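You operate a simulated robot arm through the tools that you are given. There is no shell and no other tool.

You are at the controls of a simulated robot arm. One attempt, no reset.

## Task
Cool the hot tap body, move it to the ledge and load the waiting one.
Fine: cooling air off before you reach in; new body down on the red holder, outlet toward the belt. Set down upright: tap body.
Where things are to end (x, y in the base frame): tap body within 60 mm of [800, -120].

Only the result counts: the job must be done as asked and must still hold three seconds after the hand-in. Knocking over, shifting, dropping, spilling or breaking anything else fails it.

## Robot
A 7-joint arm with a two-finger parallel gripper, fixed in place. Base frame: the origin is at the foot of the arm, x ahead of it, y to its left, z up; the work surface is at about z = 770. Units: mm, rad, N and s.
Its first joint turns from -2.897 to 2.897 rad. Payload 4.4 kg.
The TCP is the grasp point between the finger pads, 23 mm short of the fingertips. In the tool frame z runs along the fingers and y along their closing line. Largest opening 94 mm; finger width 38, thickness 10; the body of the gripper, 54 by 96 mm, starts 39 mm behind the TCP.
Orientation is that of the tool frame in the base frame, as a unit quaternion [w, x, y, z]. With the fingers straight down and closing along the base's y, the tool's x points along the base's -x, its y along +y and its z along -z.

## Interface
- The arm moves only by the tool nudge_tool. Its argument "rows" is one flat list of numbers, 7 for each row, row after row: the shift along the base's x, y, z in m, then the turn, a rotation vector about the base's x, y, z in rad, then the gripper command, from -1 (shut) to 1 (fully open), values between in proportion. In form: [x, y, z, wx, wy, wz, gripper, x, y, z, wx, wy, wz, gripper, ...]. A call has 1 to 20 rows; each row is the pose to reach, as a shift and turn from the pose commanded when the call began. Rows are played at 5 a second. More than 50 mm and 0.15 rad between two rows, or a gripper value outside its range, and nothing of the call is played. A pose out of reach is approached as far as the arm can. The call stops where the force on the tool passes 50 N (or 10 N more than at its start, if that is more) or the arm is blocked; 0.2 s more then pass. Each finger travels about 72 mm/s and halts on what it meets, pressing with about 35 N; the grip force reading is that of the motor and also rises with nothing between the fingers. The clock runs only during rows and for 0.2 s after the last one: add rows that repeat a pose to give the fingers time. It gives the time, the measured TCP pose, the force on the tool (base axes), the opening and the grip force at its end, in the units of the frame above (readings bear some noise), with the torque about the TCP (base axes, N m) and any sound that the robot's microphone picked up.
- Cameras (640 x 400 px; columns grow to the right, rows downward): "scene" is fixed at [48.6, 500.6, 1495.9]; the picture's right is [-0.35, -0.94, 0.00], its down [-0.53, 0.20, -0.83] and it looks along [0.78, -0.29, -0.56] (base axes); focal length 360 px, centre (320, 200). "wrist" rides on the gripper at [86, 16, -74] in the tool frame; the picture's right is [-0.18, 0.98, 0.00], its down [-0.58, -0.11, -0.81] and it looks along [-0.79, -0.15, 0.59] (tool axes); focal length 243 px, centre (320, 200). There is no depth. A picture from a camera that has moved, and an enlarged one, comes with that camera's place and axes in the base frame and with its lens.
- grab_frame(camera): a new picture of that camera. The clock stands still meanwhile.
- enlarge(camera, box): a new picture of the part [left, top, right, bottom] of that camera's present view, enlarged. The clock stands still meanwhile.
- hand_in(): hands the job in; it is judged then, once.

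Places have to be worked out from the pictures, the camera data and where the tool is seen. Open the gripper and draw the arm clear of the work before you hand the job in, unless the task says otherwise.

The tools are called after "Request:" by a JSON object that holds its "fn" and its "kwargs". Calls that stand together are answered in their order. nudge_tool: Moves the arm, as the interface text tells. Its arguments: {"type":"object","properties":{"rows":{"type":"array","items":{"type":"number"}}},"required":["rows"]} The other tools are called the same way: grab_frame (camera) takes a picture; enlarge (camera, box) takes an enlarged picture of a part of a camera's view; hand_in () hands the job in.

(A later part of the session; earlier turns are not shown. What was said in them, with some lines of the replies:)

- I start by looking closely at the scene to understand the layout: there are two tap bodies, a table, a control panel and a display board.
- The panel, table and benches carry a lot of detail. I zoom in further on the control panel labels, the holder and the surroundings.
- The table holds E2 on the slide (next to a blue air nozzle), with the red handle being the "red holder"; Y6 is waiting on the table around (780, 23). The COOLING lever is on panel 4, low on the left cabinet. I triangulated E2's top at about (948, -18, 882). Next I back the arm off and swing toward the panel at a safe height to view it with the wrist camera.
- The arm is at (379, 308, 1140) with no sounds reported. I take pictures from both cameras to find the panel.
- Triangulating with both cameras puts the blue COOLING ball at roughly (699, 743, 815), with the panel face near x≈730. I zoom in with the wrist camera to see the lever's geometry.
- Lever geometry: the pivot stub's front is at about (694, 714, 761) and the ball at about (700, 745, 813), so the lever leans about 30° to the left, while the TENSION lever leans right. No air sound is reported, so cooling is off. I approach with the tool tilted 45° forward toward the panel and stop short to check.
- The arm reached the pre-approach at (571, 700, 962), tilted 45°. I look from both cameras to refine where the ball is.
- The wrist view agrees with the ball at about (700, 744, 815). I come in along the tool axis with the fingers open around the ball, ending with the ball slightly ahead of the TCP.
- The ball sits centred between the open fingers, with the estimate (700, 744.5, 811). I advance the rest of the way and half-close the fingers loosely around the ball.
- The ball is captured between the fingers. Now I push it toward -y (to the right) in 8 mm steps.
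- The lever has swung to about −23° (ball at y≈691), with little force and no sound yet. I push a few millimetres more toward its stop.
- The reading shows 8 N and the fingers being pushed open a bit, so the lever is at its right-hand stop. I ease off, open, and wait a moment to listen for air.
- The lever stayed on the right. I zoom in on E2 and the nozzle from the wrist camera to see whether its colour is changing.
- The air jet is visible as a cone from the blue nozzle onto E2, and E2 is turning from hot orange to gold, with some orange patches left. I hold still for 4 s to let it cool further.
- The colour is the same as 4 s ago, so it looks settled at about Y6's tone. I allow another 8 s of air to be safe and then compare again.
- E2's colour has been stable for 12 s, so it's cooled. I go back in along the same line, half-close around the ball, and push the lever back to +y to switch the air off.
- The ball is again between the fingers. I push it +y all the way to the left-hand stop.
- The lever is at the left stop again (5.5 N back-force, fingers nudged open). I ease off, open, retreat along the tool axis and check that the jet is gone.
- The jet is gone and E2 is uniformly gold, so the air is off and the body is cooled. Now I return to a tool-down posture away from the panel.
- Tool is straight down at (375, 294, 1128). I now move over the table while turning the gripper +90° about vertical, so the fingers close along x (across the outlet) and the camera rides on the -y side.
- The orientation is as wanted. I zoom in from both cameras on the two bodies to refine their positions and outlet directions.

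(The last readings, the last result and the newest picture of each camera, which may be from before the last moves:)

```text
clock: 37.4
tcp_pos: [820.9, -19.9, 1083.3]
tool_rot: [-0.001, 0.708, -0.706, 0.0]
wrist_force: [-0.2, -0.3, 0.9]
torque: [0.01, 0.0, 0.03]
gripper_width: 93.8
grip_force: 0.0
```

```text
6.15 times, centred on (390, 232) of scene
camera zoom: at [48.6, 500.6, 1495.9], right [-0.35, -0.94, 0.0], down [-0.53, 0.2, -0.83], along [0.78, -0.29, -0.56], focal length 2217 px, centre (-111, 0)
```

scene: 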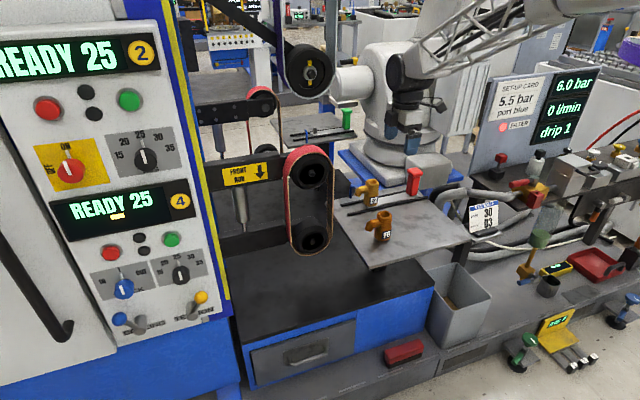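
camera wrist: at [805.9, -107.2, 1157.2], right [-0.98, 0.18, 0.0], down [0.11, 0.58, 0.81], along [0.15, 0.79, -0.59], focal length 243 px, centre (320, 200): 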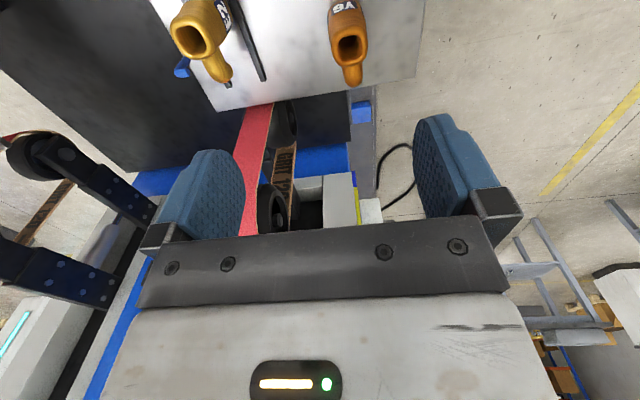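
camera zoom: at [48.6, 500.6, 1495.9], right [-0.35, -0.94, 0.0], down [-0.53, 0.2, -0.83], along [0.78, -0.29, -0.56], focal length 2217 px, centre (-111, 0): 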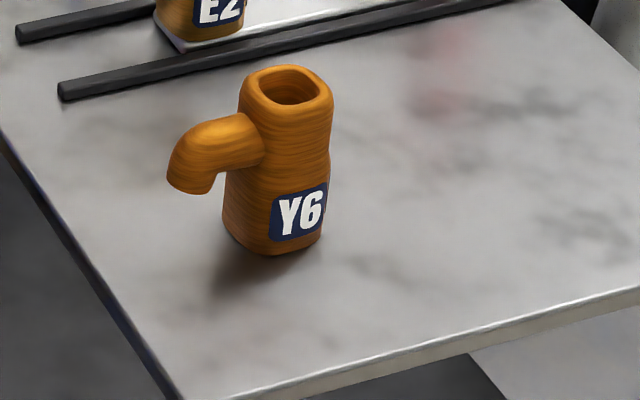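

Refined estimates: E2's top centre is at about (959, -25, 868) and Y6's at (795, 16, 861), both about 45 mm across with outlets pointing close to +y. I move above E2 with a 72 mm opening and check the alignment before going down.

Request:
{"fn": "nudge_tool", "kwargs": {"rows": [0.028, -0.001, -0.028, 0, 0, 0, 0.8, 0.056, -0.002, -0.056, 0, 0, 0, 0.6, 0.084, -0.003, -0.084, 0, 0, 0, 0.53, 0.112, -0.004, -0.112, 0, 0, 0, 0.53, 0.138, -0.005, -0.138, 0, 0, 0, 0.53, 0.138, -0.005, -0.138, 0, 0, 0, 0.53]}}

Request:
{"fn": "grab_frame", "kwargs": {"camera": "wrist"}}

Request:
{"fn": "enlarge", "kwargs": {"camera": "scene", "box": [320, 110, 440, 220]}}

```text
clock: 38.8
tcp_pos: [959.3, -23.8, 943.3]
tool_rot: [-0.001, 0.708, -0.707, 0.0]
wrist_force: [-0.5, -0.5, 0.4]
torque: [-0.03, 0.05, -0.01]
gripper_width: 72.1
grip_force: 0.0
```

```text
taken
camera wrist: at [943.2, -111.7, 1016.7], right [-0.98, 0.18, 0.0], down [0.11, 0.58, 0.81], along [0.15, 0.79, -0.59], focal length 243 px, centre (320, 200)
```

wrist: 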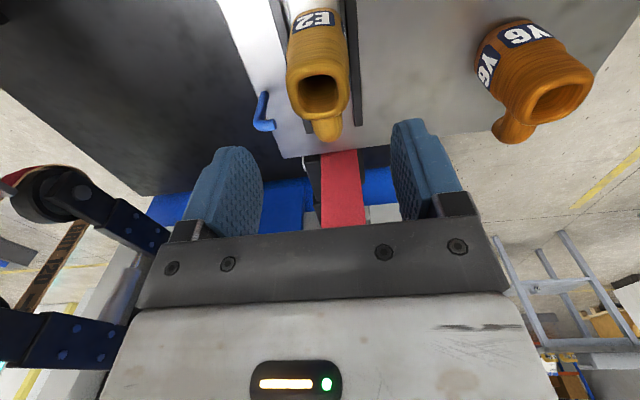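

```text
3.64 times, centred on (380, 165) of scene
camera zoom: at [48.6, 500.6, 1495.9], right [-0.35, -0.94, 0.0], down [-0.53, 0.2, -0.83], along [0.78, -0.29, -0.56], focal length 1310 px, centre (102, 327)
```

zoom: 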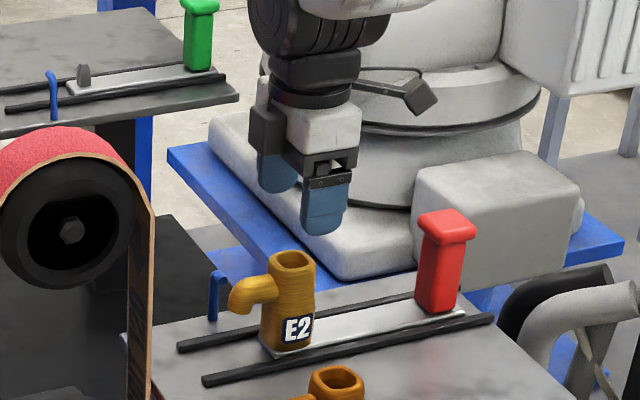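

E2's hole projects to (960, -27) at z≈868, well centred between the fingers, and its outlet points straight +y. I go down to z≈841 in gentle steps with the fingers still open.

Request:
{"fn": "nudge_tool", "kwargs": {"rows": [0.0005, -0.003, -0.02, 0, 0, 0, 0.53, 0.0005, -0.003, -0.04, 0, 0, 0, 0.53, 0.0005, -0.003, -0.06, 0, 0, 0, 0.53, 0.0005, -0.003, -0.08, 0, 0, 0, 0.53, 0.0005, -0.003, -0.1, 0, 0, 0, 0.53, 0.0005, -0.003, -0.1, 0, 0, 0, 0.53]}}

Request:
{"fn": "grab_frame", "kwargs": {"camera": "wrist"}}

Request:
{"fn": "enlarge", "kwargs": {"camera": "scene", "box": [320, 130, 440, 220]}}

```text
clock: 40.2
tcp_pos: [958.8, -26.8, 841.9]
tool_rot: [0.0, 0.707, -0.707, 0.0]
wrist_force: [0.2, -0.1, 0.6]
torque: [0.0, 0.04, 0.03]
gripper_width: 72.2
grip_force: 0.1
```

```text
taken
camera wrist: at [943.6, -114.9, 916.8], right [-0.98, 0.18, 0.0], down [0.11, 0.58, 0.81], along [0.15, 0.79, -0.59], focal length 243 px, centre (320, 200)
```

wrist: 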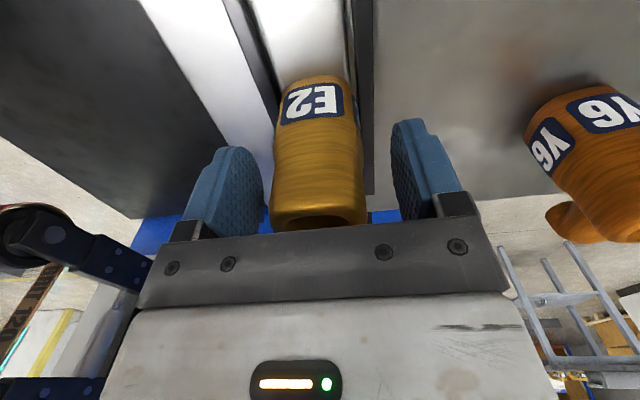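

```text
4.44 times, centred on (380, 175) of scene
camera zoom: at [48.6, 500.6, 1495.9], right [-0.35, -0.94, 0.0], down [-0.53, 0.2, -0.83], along [0.78, -0.29, -0.56], focal length 1601 px, centre (53, 311)
```

zoom: 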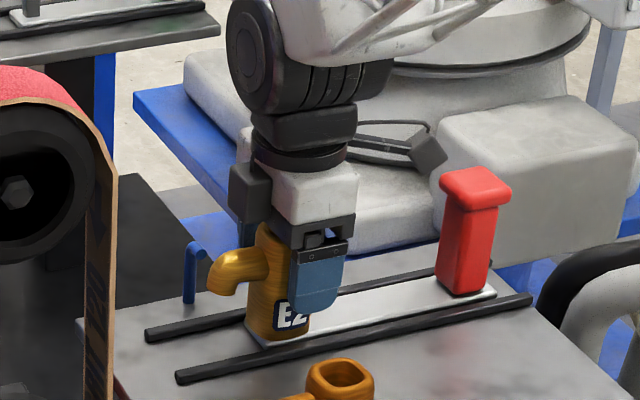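

The body is centred between the pads and the nozzle is clear. I close the grip.

Request:
{"fn": "nudge_tool", "kwargs": {"rows": [0, 0, 0, 0, 0, 0, 0.2, 0, 0, 0, 0, 0, 0, -0.3, 0, 0, 0, 0, 0, 0, -0.7, 0, 0, 0, 0, 0, 0, -1, 0, 0, 0, 0, 0, 0, -1]}}

Request:
{"fn": "grab_frame", "kwargs": {"camera": "wrist"}}

```text
clock: 41.4
tcp_pos: [958.5, -27.5, 842.5]
tool_rot: [0.0, -0.707, 0.707, 0.0]
wrist_force: [0.7, -0.9, 1.9]
torque: [0.01, 0.06, 0.0]
gripper_width: 45.9
grip_force: 34.9
```

```text
taken
camera wrist: at [943.6, -114.9, 916.9], right [-0.98, 0.18, 0.0], down [0.11, 0.58, 0.81], along [0.15, 0.79, -0.59], focal length 243 px, centre (320, 200)
```

wrist: 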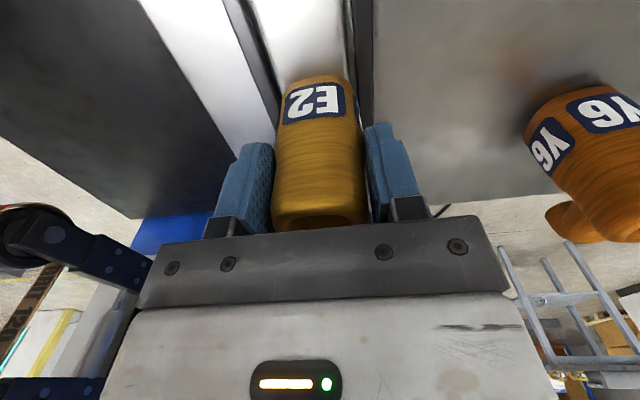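

Grip is firm (45.9 mm, 35 N). I lift straight up slowly.

Request:
{"fn": "nudge_tool", "kwargs": {"rows": [0, 0, 0.008, 0, 0, 0, -1, 0, 0, 0.02, 0, 0, 0, -1, 0, 0, 0.04, 0, 0, 0, -1, 0, 0, 0.065, 0, 0, 0, -1, 0, 0, 0.09, 0, 0, 0, -1, 0, 0, 0.11, 0, 0, 0, -1, 0, 0, 0.12, 0, 0, 0, -1]}}

Request:
{"fn": "enlarge", "kwargs": {"camera": "scene", "box": [320, 110, 440, 220]}}

Request:
{"fn": "grab_frame", "kwargs": {"camera": "wrist"}}

```text
clock: 43.0
tcp_pos: [959.2, -26.9, 962.7]
tool_rot: [0.0, -0.707, 0.707, 0.0]
wrist_force: [0.5, 0.2, -6.5]
torque: [-0.03, 0.0, -0.01]
gripper_width: 45.7
grip_force: 35.4
```

```text
3.64 times, centred on (380, 165) of scene
camera zoom: at [48.6, 500.6, 1495.9], right [-0.35, -0.94, 0.0], down [-0.53, 0.2, -0.83], along [0.78, -0.29, -0.56], focal length 1310 px, centre (102, 327)
```

zoom: 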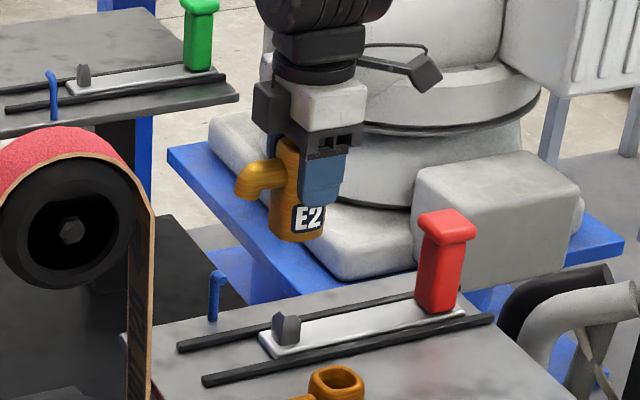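

```text
taken
camera wrist: at [943.4, -113.8, 1037.4], right [-0.98, 0.18, 0.0], down [0.11, 0.58, 0.81], along [0.15, 0.79, -0.59], focal length 243 px, centre (320, 200)
```

wrist: 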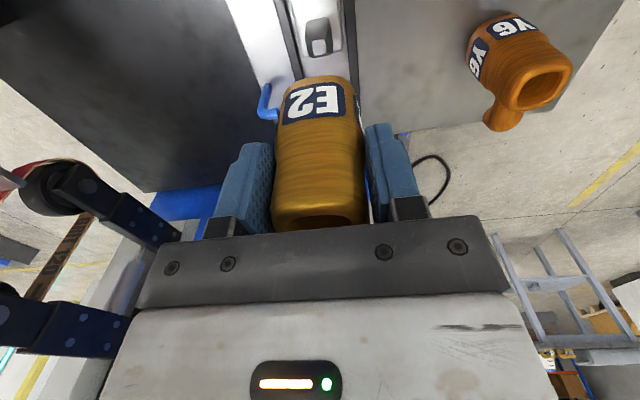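

E2 is lifted (about 6.5 N), and a small peg is now visible on the holder plate, so the new body must be lowered over that peg. I take close-ups of the peg and of how E2 sits in the gripper as a reference.

Request:
{"fn": "enlarge", "kwargs": {"camera": "wrist", "box": [240, 0, 400, 80]}}

Request:
{"fn": "enlarge", "kwargs": {"camera": "scene", "box": [350, 180, 410, 220]}}

Request:
{"fn": "enlarge", "kwargs": {"camera": "wrist", "box": [220, 60, 420, 240]}}

```text
4.00 times, centred on (320, 40) of wrist
camera zoom: at [943.4, -113.8, 1037.4], right [-0.98, 0.18, 0.0], down [0.11, 0.58, 0.81], along [0.15, 0.79, -0.59], focal length 970 px, centre (320, 840)
```

zoom: 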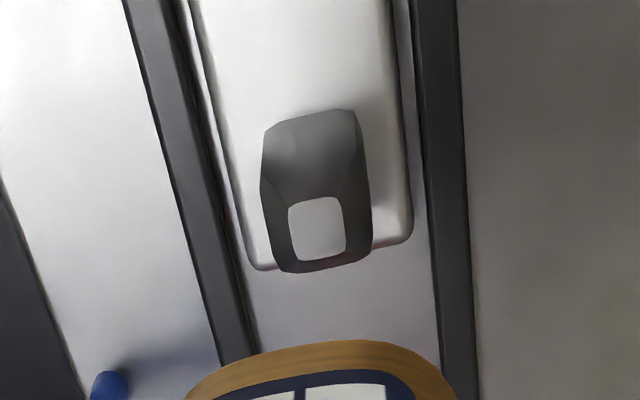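

```text
10.00 times, centred on (380, 200) of scene
camera zoom: at [48.6, 500.6, 1495.9], right [-0.35, -0.94, 0.0], down [-0.53, 0.2, -0.83], along [0.78, -0.29, -0.56], focal length 3602 px, centre (-280, 200)
```

zoom: 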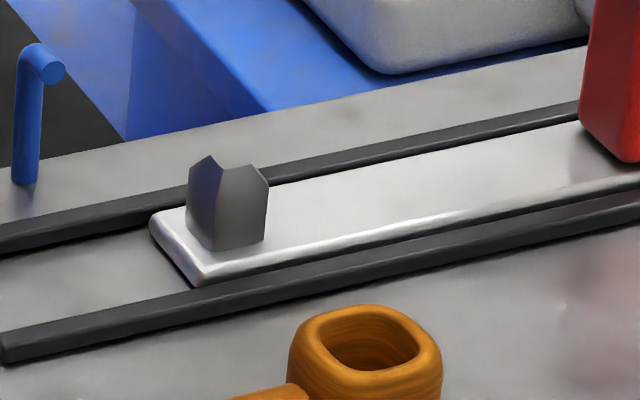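

```text
2.22 times, centred on (320, 150) of wrist
camera zoom: at [943.4, -113.8, 1037.4], right [-0.98, 0.18, 0.0], down [0.11, 0.58, 0.81], along [0.15, 0.79, -0.59], focal length 539 px, centre (320, 311)
```

zoom: 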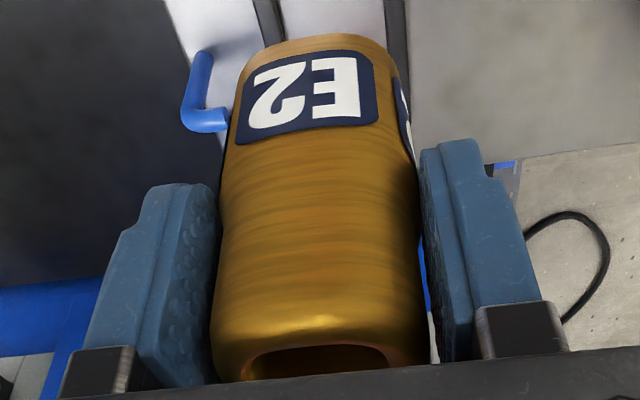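

The peg is a tapered square, about 24 mm at the base and 12 mm at the top, and it fits the body's ~30 mm bore; its centre is near (960, -26). First I carry E2 at height over to (800, -122).

Request:
{"fn": "nudge_tool", "kwargs": {"rows": [-0.02, -0.012, 0.0, 0, 0, 0, -1, -0.05, -0.03, 0.0, 0, 0, 0, -1, -0.085, -0.05, 0.0, 0, 0, 0, -1, -0.12, -0.071, 0.0, 0, 0, 0, -1, -0.147, -0.087, 0, 0, 0, 0, -1, -0.159, -0.095, 0.0, 0, 0, 0, -1, -0.159, -0.095, 0.0, 0, 0, 0, -1]}}

Request:
{"fn": "grab_frame", "kwargs": {"camera": "wrist"}}

Request:
{"fn": "grab_frame", "kwargs": {"camera": "scene"}}

```text
clock: 44.6
tcp_pos: [801.4, -122.0, 962.1]
tool_rot: [0.0, 0.707, -0.707, 0.0]
wrist_force: [-1.0, 0.6, -5.8]
torque: [-0.05, -0.01, 0.0]
gripper_width: 45.6
grip_force: 34.8
```

```text
taken
camera wrist: at [785.3, -208.4, 1036.2], right [-0.98, 0.18, 0.0], down [0.11, 0.58, 0.81], along [0.15, 0.79, -0.59], focal length 243 px, centre (320, 200)
```

wrist: 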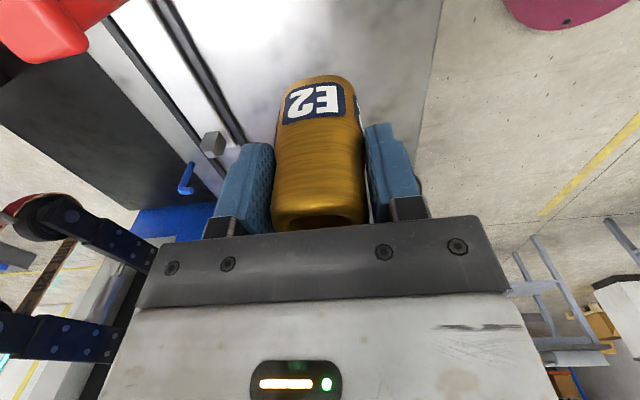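

```text
taken
```

scene: 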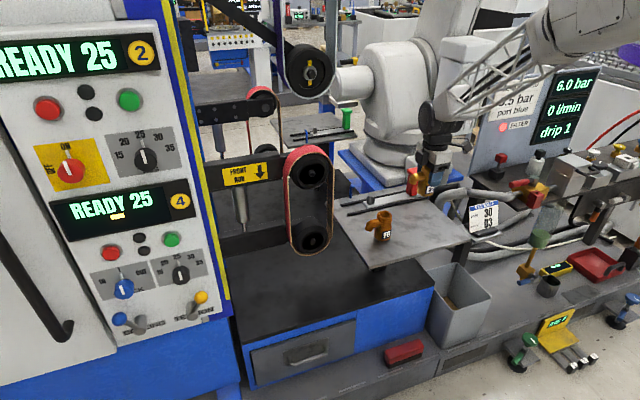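

E2 is above (801, -122) with a clear table below. I lower it to about 8 mm above the expected contact height (TCP z≈835).

Request:
{"fn": "nudge_tool", "kwargs": {"rows": [-0.001, 0.001, -0.03, 0, 0, 0, -1, -0.001, 0.001, -0.06, 0, 0, 0, -1, -0.001, 0.001, -0.085, 0, 0, 0, -1, -0.001, 0.001, -0.105, 0, 0, 0, -1, -0.001, 0.001, -0.115, 0, 0, 0, -1, -0.001, 0.001, -0.119, 0, 0, 0, -1, -0.001, 0.001, -0.119, 0, 0, 0, -1]}}

Request:
{"fn": "enlarge", "kwargs": {"camera": "scene", "box": [360, 150, 480, 260]}}

```text
clock: 46.2
tcp_pos: [800.8, -123.3, 843.6]
tool_rot: [0.001, -0.707, 0.708, 0.0]
wrist_force: [-0.8, 0.2, -6.1]
torque: [-0.02, 0.01, 0.02]
gripper_width: 46.0
grip_force: 35.1
```

```text
3.64 times, centred on (420, 205) of scene
camera zoom: at [48.6, 500.6, 1495.9], right [-0.35, -0.94, 0.0], down [-0.53, 0.2, -0.83], along [0.78, -0.29, -0.56], focal length 1310 px, centre (-44, 182)
```

zoom: 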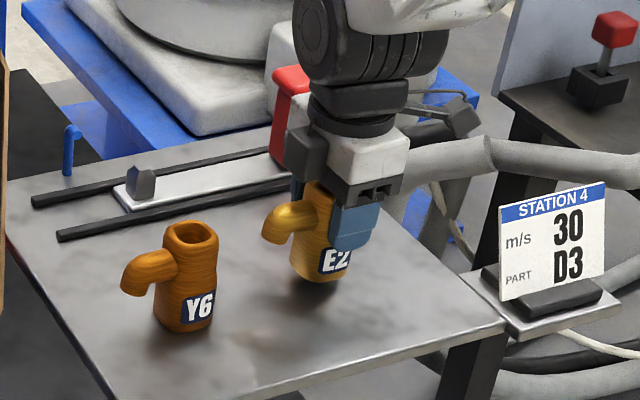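

E2 hangs just above the table. I lower in 2 mm steps, watching the force.

Request:
{"fn": "nudge_tool", "kwargs": {"rows": [0, 0, -0.002, 0, 0, 0, -1, 0, 0, -0.004, 0, 0, 0, -1, 0, 0, -0.006, 0, 0, 0, -1, 0, 0, -0.006, 0, 0, 0, -1]}}

```text
clock: 47.2
tcp_pos: [799.4, -120.8, 837.5]
tool_rot: [0.0, -0.707, 0.707, 0.0]
wrist_force: [0.6, 0.1, -6.3]
torque: [-0.05, -0.03, 0.01]
gripper_width: 45.7
grip_force: 35.0
```

Still carrying full weight at z=837.5. I continue in 1 mm steps.

Request:
{"fn": "nudge_tool", "kwargs": {"rows": [0, 0, -0.001, 0, 0, 0, -1, 0, 0, -0.002, 0, 0, 0, -1, 0, 0, -0.003, 0, 0, 0, -1, 0, 0, -0.003, 0, 0, 0, -1]}}

```text
clock: 48.2
tcp_pos: [798.7, -121.2, 832.9]
tool_rot: [0.0, 0.707, -0.707, 0.0]
wrist_force: [0.1, -0.4, -6.4]
torque: [-0.07, 0.01, 0.02]
gripper_width: 45.5
grip_force: 34.6
```

Request:
{"fn": "enlarge", "kwargs": {"camera": "scene", "box": [395, 190, 445, 240]}}

Request:
{"fn": "nudge_tool", "kwargs": {"rows": [0, 0, -0.001, 0, 0, 0, -1, 0, 0, -0.002, 0, 0, 0, -1, 0, 0, -0.002, 0, 0, 0, -1]}}

```text
8.00 times, centred on (420, 215) of scene
camera zoom: at [48.6, 500.6, 1495.9], right [-0.35, -0.94, 0.0], down [-0.53, 0.2, -0.83], along [0.78, -0.29, -0.56], focal length 2882 px, centre (-480, 80)
```

zoom: 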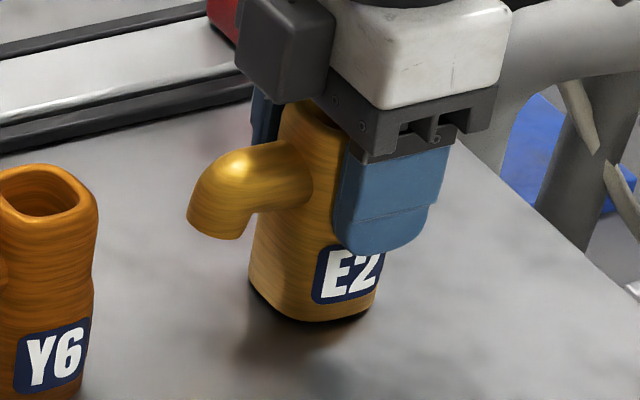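

```text
clock: 49.0
tcp_pos: [799.8, -121.7, 831.8]
tool_rot: [0.0, -0.707, 0.707, 0.0]
wrist_force: [0.1, 0.4, -5.9]
torque: [-0.06, 0.0, 0.0]
gripper_width: 45.8
grip_force: 35.3
```

The close-up shows a narrow shadow gap under E2, and the scale still reads about 6 N. I keep going down millimetre by millimetre.

Request:
{"fn": "nudge_tool", "kwargs": {"rows": [0, 0, -0.001, 0, 0, 0, -1, 0, 0, -0.002, 0, 0, 0, -1, 0, 0, -0.002, 0, 0, 0, -1]}}

```text
clock: 49.8
tcp_pos: [800.1, -121.7, 832.3]
tool_rot: [-0.001, 0.707, -0.707, 0.001]
wrist_force: [-6.5, 6.5, 24.0]
torque: [0.32, 0.49, -0.11]
gripper_width: 46.0
grip_force: 34.7
```

Contact at z≈832 (force swung to +24 N). I relieve the press by about 1.5 mm and then open the fingers gently.

Request:
{"fn": "nudge_tool", "kwargs": {"rows": [0, 0, 0.001, 0, 0, 0, -1, 0, 0, 0.0015, 0, 0, 0, -1, 0, 0, 0.0015, 0, 0, 0, -1]}}

```text
clock: 50.6
tcp_pos: [799.4, -120.1, 831.8]
tool_rot: [0.0, -0.707, 0.708, 0.0]
wrist_force: [3.1, -2.6, 6.4]
torque: [-0.38, -0.37, -0.06]
gripper_width: 45.6
grip_force: 35.0
```

Request:
{"fn": "nudge_tool", "kwargs": {"rows": [0, 0, 0.0, 0, 0, 0, -0.02, 0, 0, 0.0, 0, 0, 0, 0.1, 0, 0, 0, 0, 0, 0, 0.3, 0, 0, 0, 0, 0, 0, 0.53, 0, 0, 0, 0, 0, 0, 0.53]}}

Request:
{"fn": "grab_frame", "kwargs": {"camera": "wrist"}}

Request:
{"fn": "enlarge", "kwargs": {"camera": "scene", "box": [375, 180, 465, 250]}}

```text
clock: 51.8
tcp_pos: [800.1, -121.5, 832.5]
tool_rot: [0.001, -0.707, 0.707, 0.0]
wrist_force: [0.3, -0.4, -0.5]
torque: [0.01, 0.02, -0.02]
gripper_width: 71.7
grip_force: 0.1
```

```text
taken
camera wrist: at [784.1, -208.3, 907.1], right [-0.98, 0.18, 0.0], down [0.11, 0.58, 0.81], along [0.15, 0.79, -0.59], focal length 243 px, centre (320, 200)
```

wrist: 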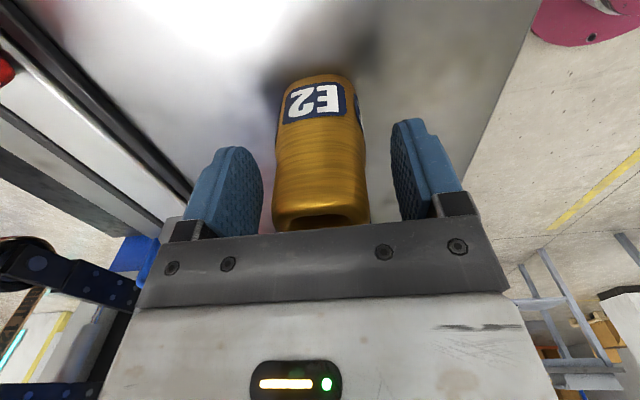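

```text
5.71 times, centred on (420, 215) of scene
camera zoom: at [48.6, 500.6, 1495.9], right [-0.35, -0.94, 0.0], down [-0.53, 0.2, -0.83], along [0.78, -0.29, -0.56], focal length 2058 px, centre (-251, 114)
```

zoom: 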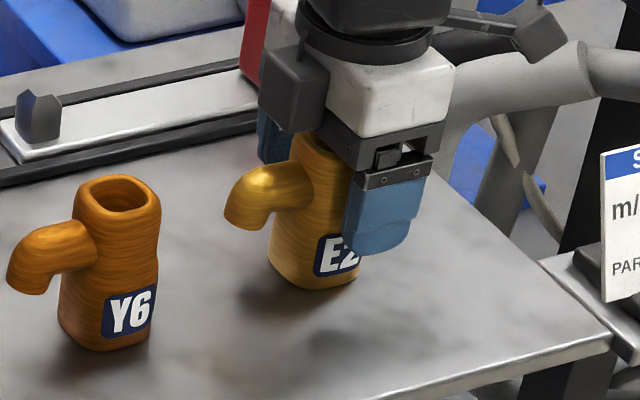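

E2 stands upright on the table and is released. I rise straight up, then move above Y6 at about (795, 16).

Request:
{"fn": "nudge_tool", "kwargs": {"rows": [0, 0, 0.01, 0, 0, 0, 0.53, 0, 0, 0.03, 0, 0, 0, 0.53, 0, 0, 0.06, 0, 0, 0, 0.53, 0, 0, 0.09, 0, 0, 0, 0.53, 0, 0, 0.115, 0, 0, 0, 0.53, -0.002, 0.04, 0.115, 0, 0, 0, 0.53, -0.004, 0.085, 0.115, 0, 0, 0, 0.53, -0.005, 0.12, 0.115, 0, 0, 0, 0.53, -0.005, 0.138, 0.115, 0, 0, 0, 0.53, -0.005, 0.138, 0.115, 0, 0, 0, 0.53]}}

Request:
{"fn": "grab_frame", "kwargs": {"camera": "wrist"}}

Request:
{"fn": "enlarge", "kwargs": {"camera": "scene", "box": [340, 150, 460, 260]}}

```text
clock: 54.0
tcp_pos: [795.2, 16.9, 948.1]
tool_rot: [0.001, 0.707, -0.707, 0.0]
wrist_force: [-0.4, 0.4, -0.6]
torque: [-0.01, 0.0, -0.01]
gripper_width: 71.6
grip_force: 0.1
```

```text
taken
camera wrist: at [779.3, -70.6, 1022.8], right [-0.98, 0.18, 0.0], down [0.11, 0.58, 0.81], along [0.15, 0.79, -0.59], focal length 243 px, centre (320, 200)
```

wrist: 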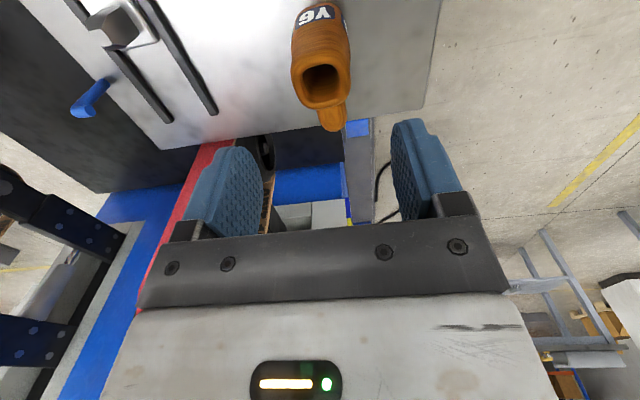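

```text
3.64 times, centred on (400, 205) of scene
camera zoom: at [48.6, 500.6, 1495.9], right [-0.35, -0.94, 0.0], down [-0.53, 0.2, -0.83], along [0.78, -0.29, -0.56], focal length 1310 px, centre (29, 182)
```

zoom: 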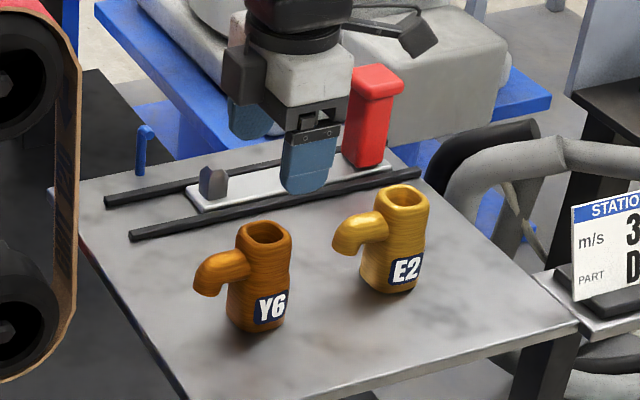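

E2 stands well on the table. I zoom in on Y6 from the wrist camera to centre on its bore and check its yaw.

Request:
{"fn": "enlarge", "kwargs": {"camera": "wrist", "box": [240, 0, 400, 140]}}

Request:
{"fn": "enlarge", "kwargs": {"camera": "wrist", "box": [60, 0, 220, 140]}}

```text
2.86 times, centred on (320, 70) of wrist
camera zoom: at [779.3, -70.6, 1022.8], right [-0.98, 0.18, 0.0], down [0.11, 0.58, 0.81], along [0.15, 0.79, -0.59], focal length 693 px, centre (320, 571)
```

zoom: 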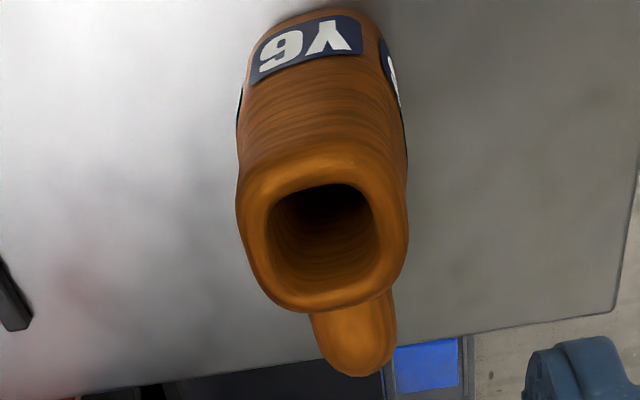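

```text
2.86 times, centred on (140, 70) of wrist
camera zoom: at [779.3, -70.6, 1022.8], right [-0.98, 0.18, 0.0], down [0.11, 0.58, 0.81], along [0.15, 0.79, -0.59], focal length 693 px, centre (834, 571)
```

zoom: 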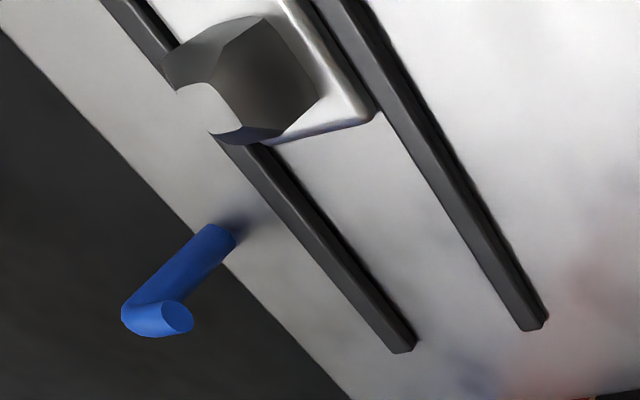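

Y6's bore centre comes out at (794.8, 16.1), directly under the tool, and its yaw is within about 3° of the gripper's. I descend with open fingers to the same relative grip height as E2 (TCP z≈833).

Request:
{"fn": "nudge_tool", "kwargs": {"rows": [-0.0004, -0.0007, -0.025, 0, 0, 0, 0.53, -0.0004, -0.0007, -0.05, 0, 0, 0, 0.53, -0.0004, -0.0007, -0.075, 0, 0, 0, 0.53, -0.0004, -0.0007, -0.095, 0, 0, 0, 0.53, -0.0004, -0.0007, -0.108, 0, 0, 0, 0.53, -0.0004, -0.0007, -0.1145, 0, 0, 0, 0.53, -0.0004, -0.0007, -0.1145, 0, 0, 0, 0.53]}}

Request:
{"fn": "grab_frame", "kwargs": {"camera": "wrist"}}

```text
clock: 55.6
tcp_pos: [793.1, 17.0, 832.4]
tool_rot: [0.0, -0.707, 0.708, 0.0]
wrist_force: [0.0, -0.2, 0.2]
torque: [0.0, 0.01, -0.03]
gripper_width: 71.9
grip_force: 0.1
```

```text
taken
camera wrist: at [778.6, -70.2, 907.9], right [-0.98, 0.18, 0.0], down [0.11, 0.58, 0.81], along [0.15, 0.79, -0.59], focal length 243 px, centre (320, 200)
```

wrist: 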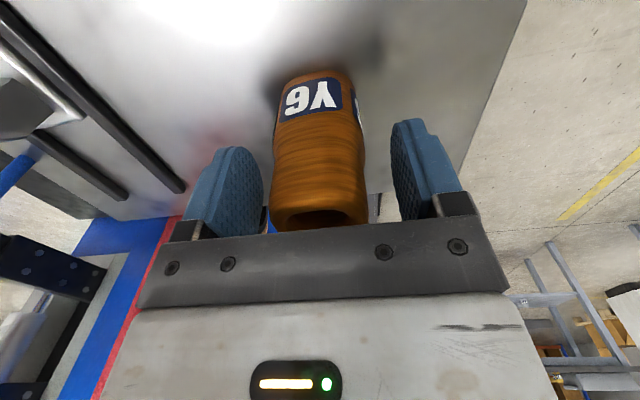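

Y6 sits between the pads almost exactly as E2 did. I close the grip and compare with the earlier E2 close-up.

Request:
{"fn": "nudge_tool", "kwargs": {"rows": [0, 0, 0, 0, 0, 0, 0.2, 0, 0, 0, 0, 0, 0, -0.1, 0, 0, 0, 0, 0, 0, -0.5, 0, 0, 0, 0, 0, 0, -1, 0, 0, 0, 0, 0, 0, -1]}}

Request:
{"fn": "enlarge", "kwargs": {"camera": "wrist", "box": [220, 60, 420, 240]}}

```text
clock: 56.8
tcp_pos: [793.8, 16.4, 832.9]
tool_rot: [0.001, 0.708, -0.707, 0.0]
wrist_force: [0.9, 0.0, 0.1]
torque: [-0.05, 0.01, -0.01]
gripper_width: 46.1
grip_force: 35.0
```

```text
2.22 times, centred on (320, 150) of wrist
camera zoom: at [778.5, -70.2, 908.0], right [-0.98, 0.18, 0.0], down [0.11, 0.58, 0.81], along [0.15, 0.79, -0.59], focal length 539 px, centre (320, 311)
```

zoom: 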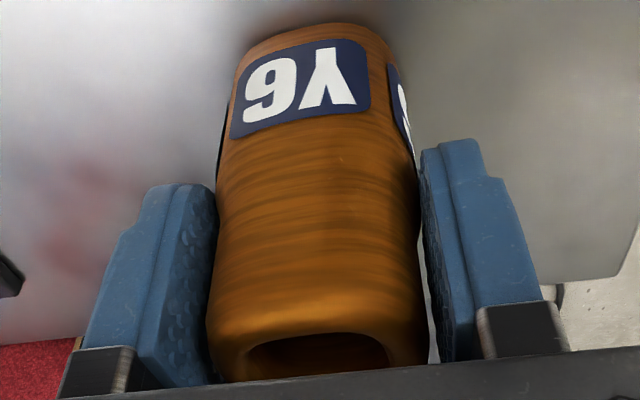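

Y6 is gripped (46.1 mm, 35 N); comparing with E2's picture, it sits about 1–3 mm further toward -y relative to the pads. I lift it and carry it over the peg at height, aiming TCP at (959.2, -24.5).

Request:
{"fn": "nudge_tool", "kwargs": {"rows": [0, 0, 0.008, 0, 0, 0, -1, 0, 0, 0.025, 0, 0, 0, -1, 0, 0, 0.05, 0, 0, 0, -1, 0, 0, 0.08, 0, 0, 0, -1, 0, 0, 0.11, 0, 0, 0, -1, 0, 0, 0.13, 0, 0, 0, -1, 0.035, -0.009, 0.13, 0, 0, 0, -1, 0.075, -0.019, 0.13, 0, 0, 0, -1, 0.115, -0.029, 0.13, 0, 0, 0, -1, 0.145, -0.037, 0.13, 0, 0, 0, -1, 0.16, -0.04, 0.13, 0, 0, 0, -1, 0.1657, -0.041, 0.13, 0, 0, 0, -1, 0.1657, -0.041, 0.13, 0, 0, 0, -1]}}

Request:
{"fn": "grab_frame", "kwargs": {"camera": "wrist"}}

Request:
{"fn": "enlarge", "kwargs": {"camera": "wrist", "box": [240, 0, 400, 80]}}

Request:
{"fn": "enlarge", "kwargs": {"camera": "scene", "box": [330, 130, 430, 215]}}

```text
clock: 59.6
tcp_pos: [962.1, -23.7, 961.5]
tool_rot: [0.001, 0.707, -0.707, 0.0]
wrist_force: [-1.0, -0.1, -5.3]
torque: [-0.1, -0.03, 0.0]
gripper_width: 45.9
grip_force: 35.2
```

```text
taken
camera wrist: at [944.9, -111.4, 1036.2], right [-0.98, 0.18, 0.0], down [0.11, 0.58, 0.81], along [0.15, 0.79, -0.59], focal length 243 px, centre (320, 200)
```

wrist: 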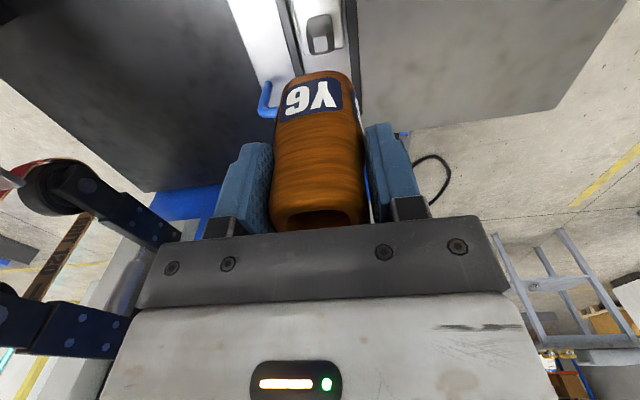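

```text
4.00 times, centred on (320, 40) of wrist
camera zoom: at [944.9, -111.4, 1036.2], right [-0.98, 0.18, 0.0], down [0.11, 0.58, 0.81], along [0.15, 0.79, -0.59], focal length 970 px, centre (320, 840)
```

zoom: 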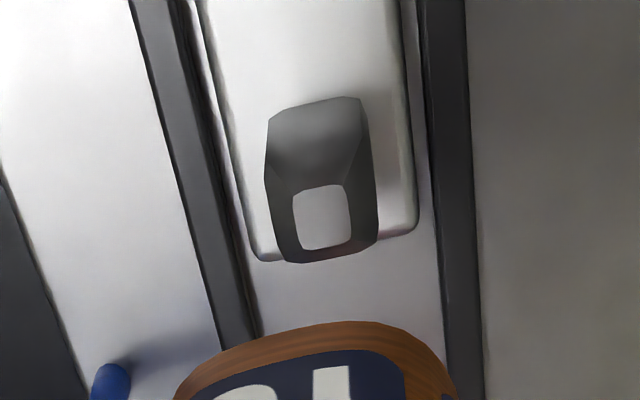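

```text
4.71 times, centred on (380, 172) of scene
camera zoom: at [48.6, 500.6, 1495.9], right [-0.35, -0.94, 0.0], down [-0.53, 0.2, -0.83], along [0.78, -0.29, -0.56], focal length 1695 px, centre (38, 329)
```

zoom: 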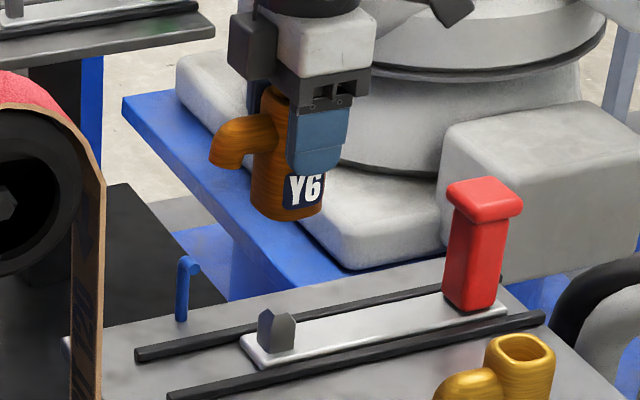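

The peg computes to (960.5, -26.0) with its top near z≈809. Y6's base centre is now about (960.5–961, -25), so it's well aligned. I lower to just above the peg's top (base at about z 820) and check.

Request:
{"fn": "nudge_tool", "kwargs": {"rows": [-0.0005, 0, -0.02, 0, 0, 0, -1, -0.0005, 0, -0.04, 0, 0, 0, -1, -0.0005, 0, -0.06, 0, 0, 0, -1, -0.0005, 0, -0.075, 0, 0, 0, -1, -0.0005, 0, -0.08, 0, 0, 0, -1, -0.0005, 0, -0.08, 0, 0, 0, -1]}}

Request:
{"fn": "enlarge", "kwargs": {"camera": "scene", "box": [340, 160, 410, 215]}}

Request:
{"fn": "grab_frame", "kwargs": {"camera": "wrist"}}

```text
clock: 61.0
tcp_pos: [960.1, -25.3, 884.0]
tool_rot: [0.0, -0.707, 0.707, 0.0]
wrist_force: [-0.3, 0.4, -6.2]
torque: [-0.01, 0.03, -0.02]
gripper_width: 46.2
grip_force: 34.7
```

```text
7.27 times, centred on (375, 188) of scene
camera zoom: at [48.6, 500.6, 1495.9], right [-0.35, -0.94, 0.0], down [-0.53, 0.2, -0.83], along [0.78, -0.29, -0.56], focal length 2620 px, centre (-80, 291)
```

zoom: 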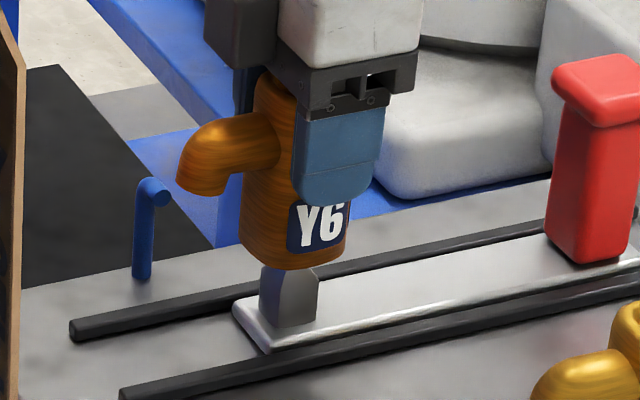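

```text
taken
camera wrist: at [944.4, -112.0, 957.9], right [-0.98, 0.18, 0.0], down [0.11, 0.58, 0.81], along [0.15, 0.79, -0.59], focal length 243 px, centre (320, 200)
```

wrist: 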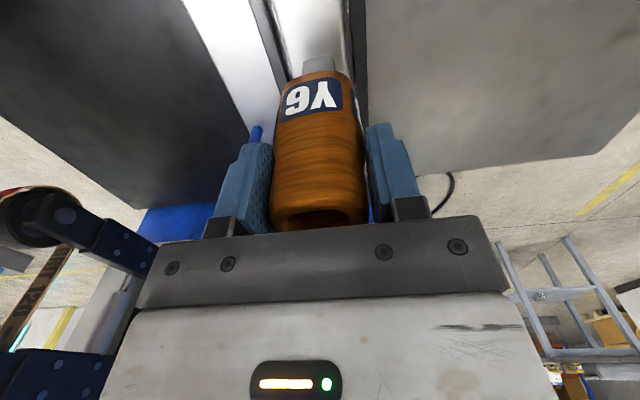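

The scene close-up shows Y6 centred directly above the peg. I lower it about 20 mm so that the peg enters the bore, then check the forces.

Request:
{"fn": "nudge_tool", "kwargs": {"rows": [0, 0, -0.004, 0, 0, 0, -1, 0, 0, -0.008, 0, 0, 0, -1, 0, 0, -0.012, 0, 0, 0, -1, 0, 0, -0.016, 0, 0, 0, -1, 0, 0, -0.02, 0, 0, 0, -1, 0, 0, -0.024, 0, 0, 0, -1]}}

Request:
{"fn": "enlarge", "kwargs": {"camera": "scene", "box": [340, 160, 410, 215]}}

```text
clock: 62.4
tcp_pos: [959.0, -26.0, 857.9]
tool_rot: [0.0, 0.707, -0.707, 0.0]
wrist_force: [-0.5, -1.0, -4.6]
torque: [-0.03, 0.0, 0.02]
gripper_width: 46.1
grip_force: 34.8
```

```text
7.27 times, centred on (375, 188) of scene
camera zoom: at [48.6, 500.6, 1495.9], right [-0.35, -0.94, 0.0], down [-0.53, 0.2, -0.83], along [0.78, -0.29, -0.56], focal length 2620 px, centre (-80, 291)
```

zoom: 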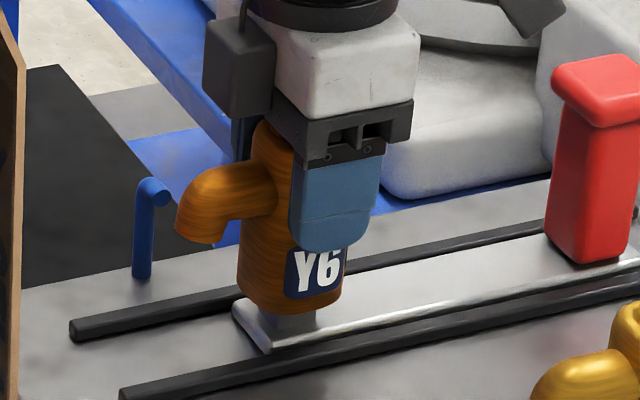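

The peg is entering the bore with no side load (-4.6 N is just the weight). I lower 12 mm more in 2 mm steps.

Request:
{"fn": "nudge_tool", "kwargs": {"rows": [0, 0, -0.002, 0, 0, 0, -1, 0, 0, -0.004, 0, 0, 0, -1, 0, 0, -0.006, 0, 0, 0, -1, 0, 0, -0.008, 0, 0, 0, -1, 0, 0, -0.01, 0, 0, 0, -1, 0, 0, -0.012, 0, 0, 0, -1]}}

```text
clock: 63.8
tcp_pos: [959.4, -26.1, 847.0]
tool_rot: [0.001, 0.707, -0.707, 0.0]
wrist_force: [0.0, 0.7, -5.8]
torque: [-0.09, 0.0, 0.0]
gripper_width: 45.9
grip_force: 34.9
```

Still free at z=847; seating is expected around 842. I continue in 1 mm steps.

Request:
{"fn": "nudge_tool", "kwargs": {"rows": [0, 0, -0.001, 0, 0, 0, -1, 0, 0, -0.002, 0, 0, 0, -1, 0, 0, -0.003, 0, 0, 0, -1, 0, 0, -0.003, 0, 0, 0, -1]}}

```text
clock: 64.8
tcp_pos: [958.8, -25.4, 843.6]
tool_rot: [0.0, 0.708, -0.707, 0.001]
wrist_force: [0.7, 0.9, -6.3]
torque: [-0.06, -0.01, 0.03]
gripper_width: 45.9
grip_force: 35.3
```

Request:
{"fn": "nudge_tool", "kwargs": {"rows": [0, 0, -0.001, 0, 0, 0, -1, 0, 0, -0.002, 0, 0, 0, -1, 0, 0, -0.002, 0, 0, 0, -1]}}

Request:
{"fn": "enlarge", "kwargs": {"camera": "scene", "box": [350, 180, 410, 220]}}

```text
clock: 65.6
tcp_pos: [960.5, -26.0, 844.0]
tool_rot: [-0.001, 0.707, -0.707, 0.001]
wrist_force: [0.0, -1.8, 11.4]
torque: [-0.08, 0.33, 0.05]
gripper_width: 46.0
grip_force: 34.9
```

```text
10.00 times, centred on (380, 200) of scene
camera zoom: at [48.6, 500.6, 1495.9], right [-0.35, -0.94, 0.0], down [-0.53, 0.2, -0.83], along [0.78, -0.29, -0.56], focal length 3602 px, centre (-280, 200)
```

zoom: 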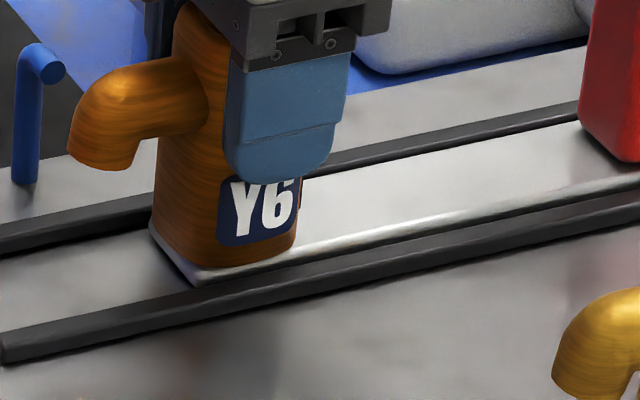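

Y6 has landed on the plate (force swung by about 17 N at z≈843) and sits flat over the peg. I relieve slightly and open the fingers to 72 mm.

Request:
{"fn": "nudge_tool", "kwargs": {"rows": [0, 0, 0.001, 0, 0, 0, -1, 0, 0, 0.001, 0, 0, 0, -0.02, 0, 0, 0.001, 0, 0, 0, 0.1, 0, 0, 0.001, 0, 0, 0, 0.3, 0, 0, 0.001, 0, 0, 0, 0.53, 0, 0, 0.001, 0, 0, 0, 0.53]}}

Request:
{"fn": "grab_frame", "kwargs": {"camera": "wrist"}}

Request:
{"fn": "enlarge", "kwargs": {"camera": "scene", "box": [350, 170, 410, 220]}}

```text
clock: 67.0
tcp_pos: [959.7, -25.5, 842.6]
tool_rot: [0.001, 0.707, -0.707, 0.001]
wrist_force: [-0.1, -0.5, -0.2]
torque: [0.0, 0.01, 0.04]
gripper_width: 72.0
grip_force: 0.0
```

```text
taken
camera wrist: at [943.6, -112.6, 917.7], right [-0.98, 0.18, 0.0], down [0.11, 0.58, 0.81], along [0.15, 0.79, -0.59], focal length 243 px, centre (320, 200)
```

wrist: 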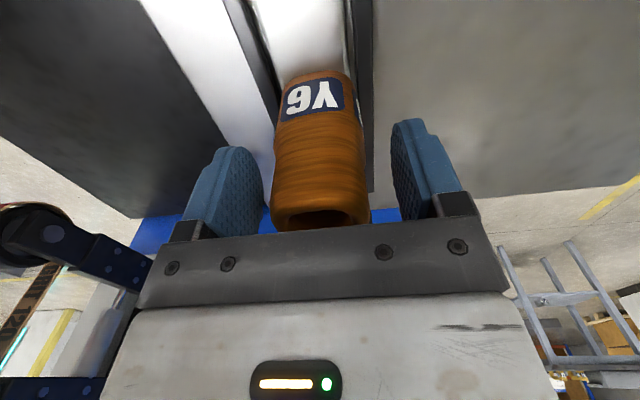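

```text
8.00 times, centred on (380, 195) of scene
camera zoom: at [48.6, 500.6, 1495.9], right [-0.35, -0.94, 0.0], down [-0.53, 0.2, -0.83], along [0.78, -0.29, -0.56], focal length 2882 px, centre (-160, 240)
```

zoom: 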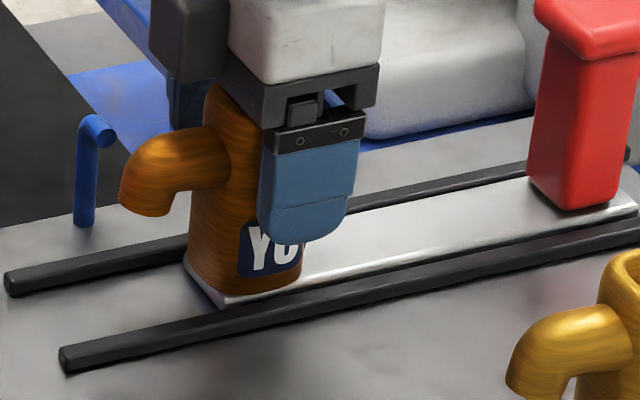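

Y6 is released and stands on the holder with its outlet toward the belt. I rise straight up clear of it and then back the arm away from the work.

Request:
{"fn": "nudge_tool", "kwargs": {"rows": [0, 0, 0.01, 0, 0, 0, 0.53, 0, 0, 0.03, 0, 0, 0, 0.53, 0, 0, 0.06, 0, 0, 0, 0.53, 0, 0, 0.095, 0, 0, 0, 0.53, 0, 0, 0.13, 0, 0, 0, 0.53, -0.02, 0.0, 0.165, 0, 0, 0, 0.6, -0.05, 0.0, 0.19, 0, 0, 0, 0.8, -0.09, 0.0, 0.21, 0, 0, 0, 1, -0.13, 0.0, 0.23, 0, 0, 0, 1, -0.17, 0.0, 0.25, 0, 0, 0, 1, -0.21, 0.0, 0.26, 0, 0, 0, 1, -0.25, 0.0, 0.27, 0, 0, 0, 1, -0.29, 0.0, 0.28, 0, 0, 0, 1, -0.33, 0.0, 0.28, 0, 0, 0, 1, -0.37, 0.0, 0.28, 0, 0, 0, 1, -0.41, 0.0, 0.28, 0, 0, 0, 1]}}

Request:
{"fn": "grab_frame", "kwargs": {"camera": "scene"}}

Request:
{"fn": "enlarge", "kwargs": {"camera": "scene", "box": [340, 150, 460, 260]}}

Request:
{"fn": "enlarge", "kwargs": {"camera": "scene", "box": [80, 180, 240, 340]}}

```text
clock: 70.4
tcp_pos: [550.1, -24.8, 1122.4]
tool_rot: [-0.001, 0.707, -0.707, 0.0]
wrist_force: [0.0, 0.3, 0.0]
torque: [-0.01, -0.02, 0.01]
gripper_width: 94.0
grip_force: 0.0
```

```text
taken
```

scene: 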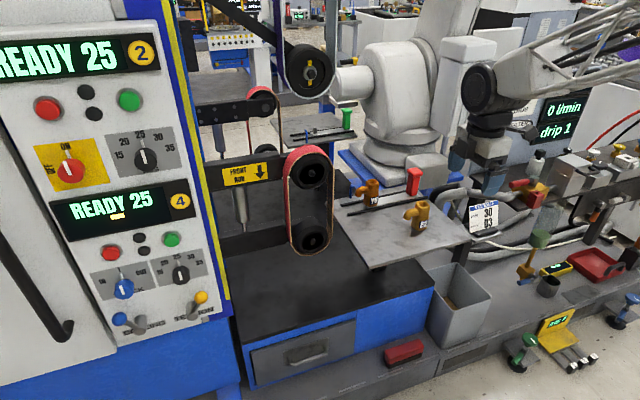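

```text
3.64 times, centred on (400, 205) of scene
camera zoom: at [48.6, 500.6, 1495.9], right [-0.35, -0.94, 0.0], down [-0.53, 0.2, -0.83], along [0.78, -0.29, -0.56], focal length 1310 px, centre (29, 182)
```

zoom: 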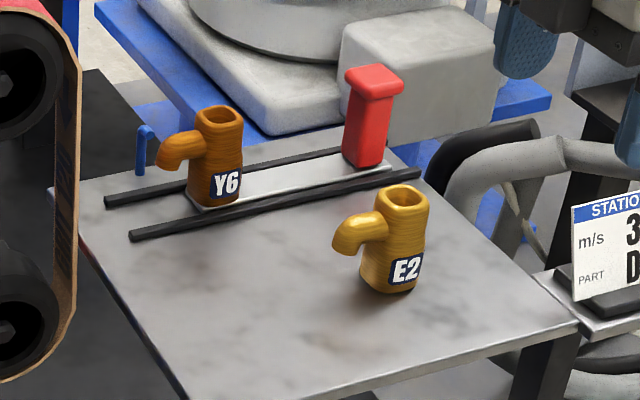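

```text
2.50 times, centred on (160, 260) of scene
camera zoom: at [48.6, 500.6, 1495.9], right [-0.35, -0.94, 0.0], down [-0.53, 0.2, -0.83], along [0.78, -0.29, -0.56], focal length 900 px, centre (720, 50)
```

zoom: 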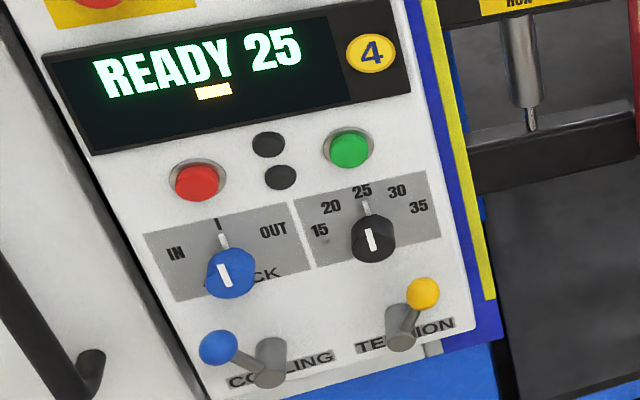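

Final state as seen: E2 is cooled and upright at about (800, -121), Y6 is seated on the red-handled holder with its outlet toward the belt, and the cooling lever is back off with no jet. All the other controls are unchanged, and the gripper is open with the arm withdrawn. I hand the job in.

Request:
{"fn": "hand_in", "kwargs": {}}

```text
The job is handed in.
```

The job is handed in, with both tap bodies where they were asked for. The hand-in reply gave no verdict, so I don't know the judged result.

- **Cooling:** I switched the cooling air on at panel 4 and left it on for over 12 s, until E2's colour had changed from hot orange to gold and stopped changing. I then switched it off and saw that the jet was gone before reaching in. There was no temperature reading, so colour is the only sign it was cool.
- **E2 (the hot body):** It stands upright on the table at about (800, -121), against the target of (800, -120).
- **Y6 (the waiting body):** It sits flat over the peg on the red holder, with its outlet toward the belt.
- **Everything else:** In the last pictures nothing else had been moved or knocked over. The gripper is open and the arm is well clear of the table.
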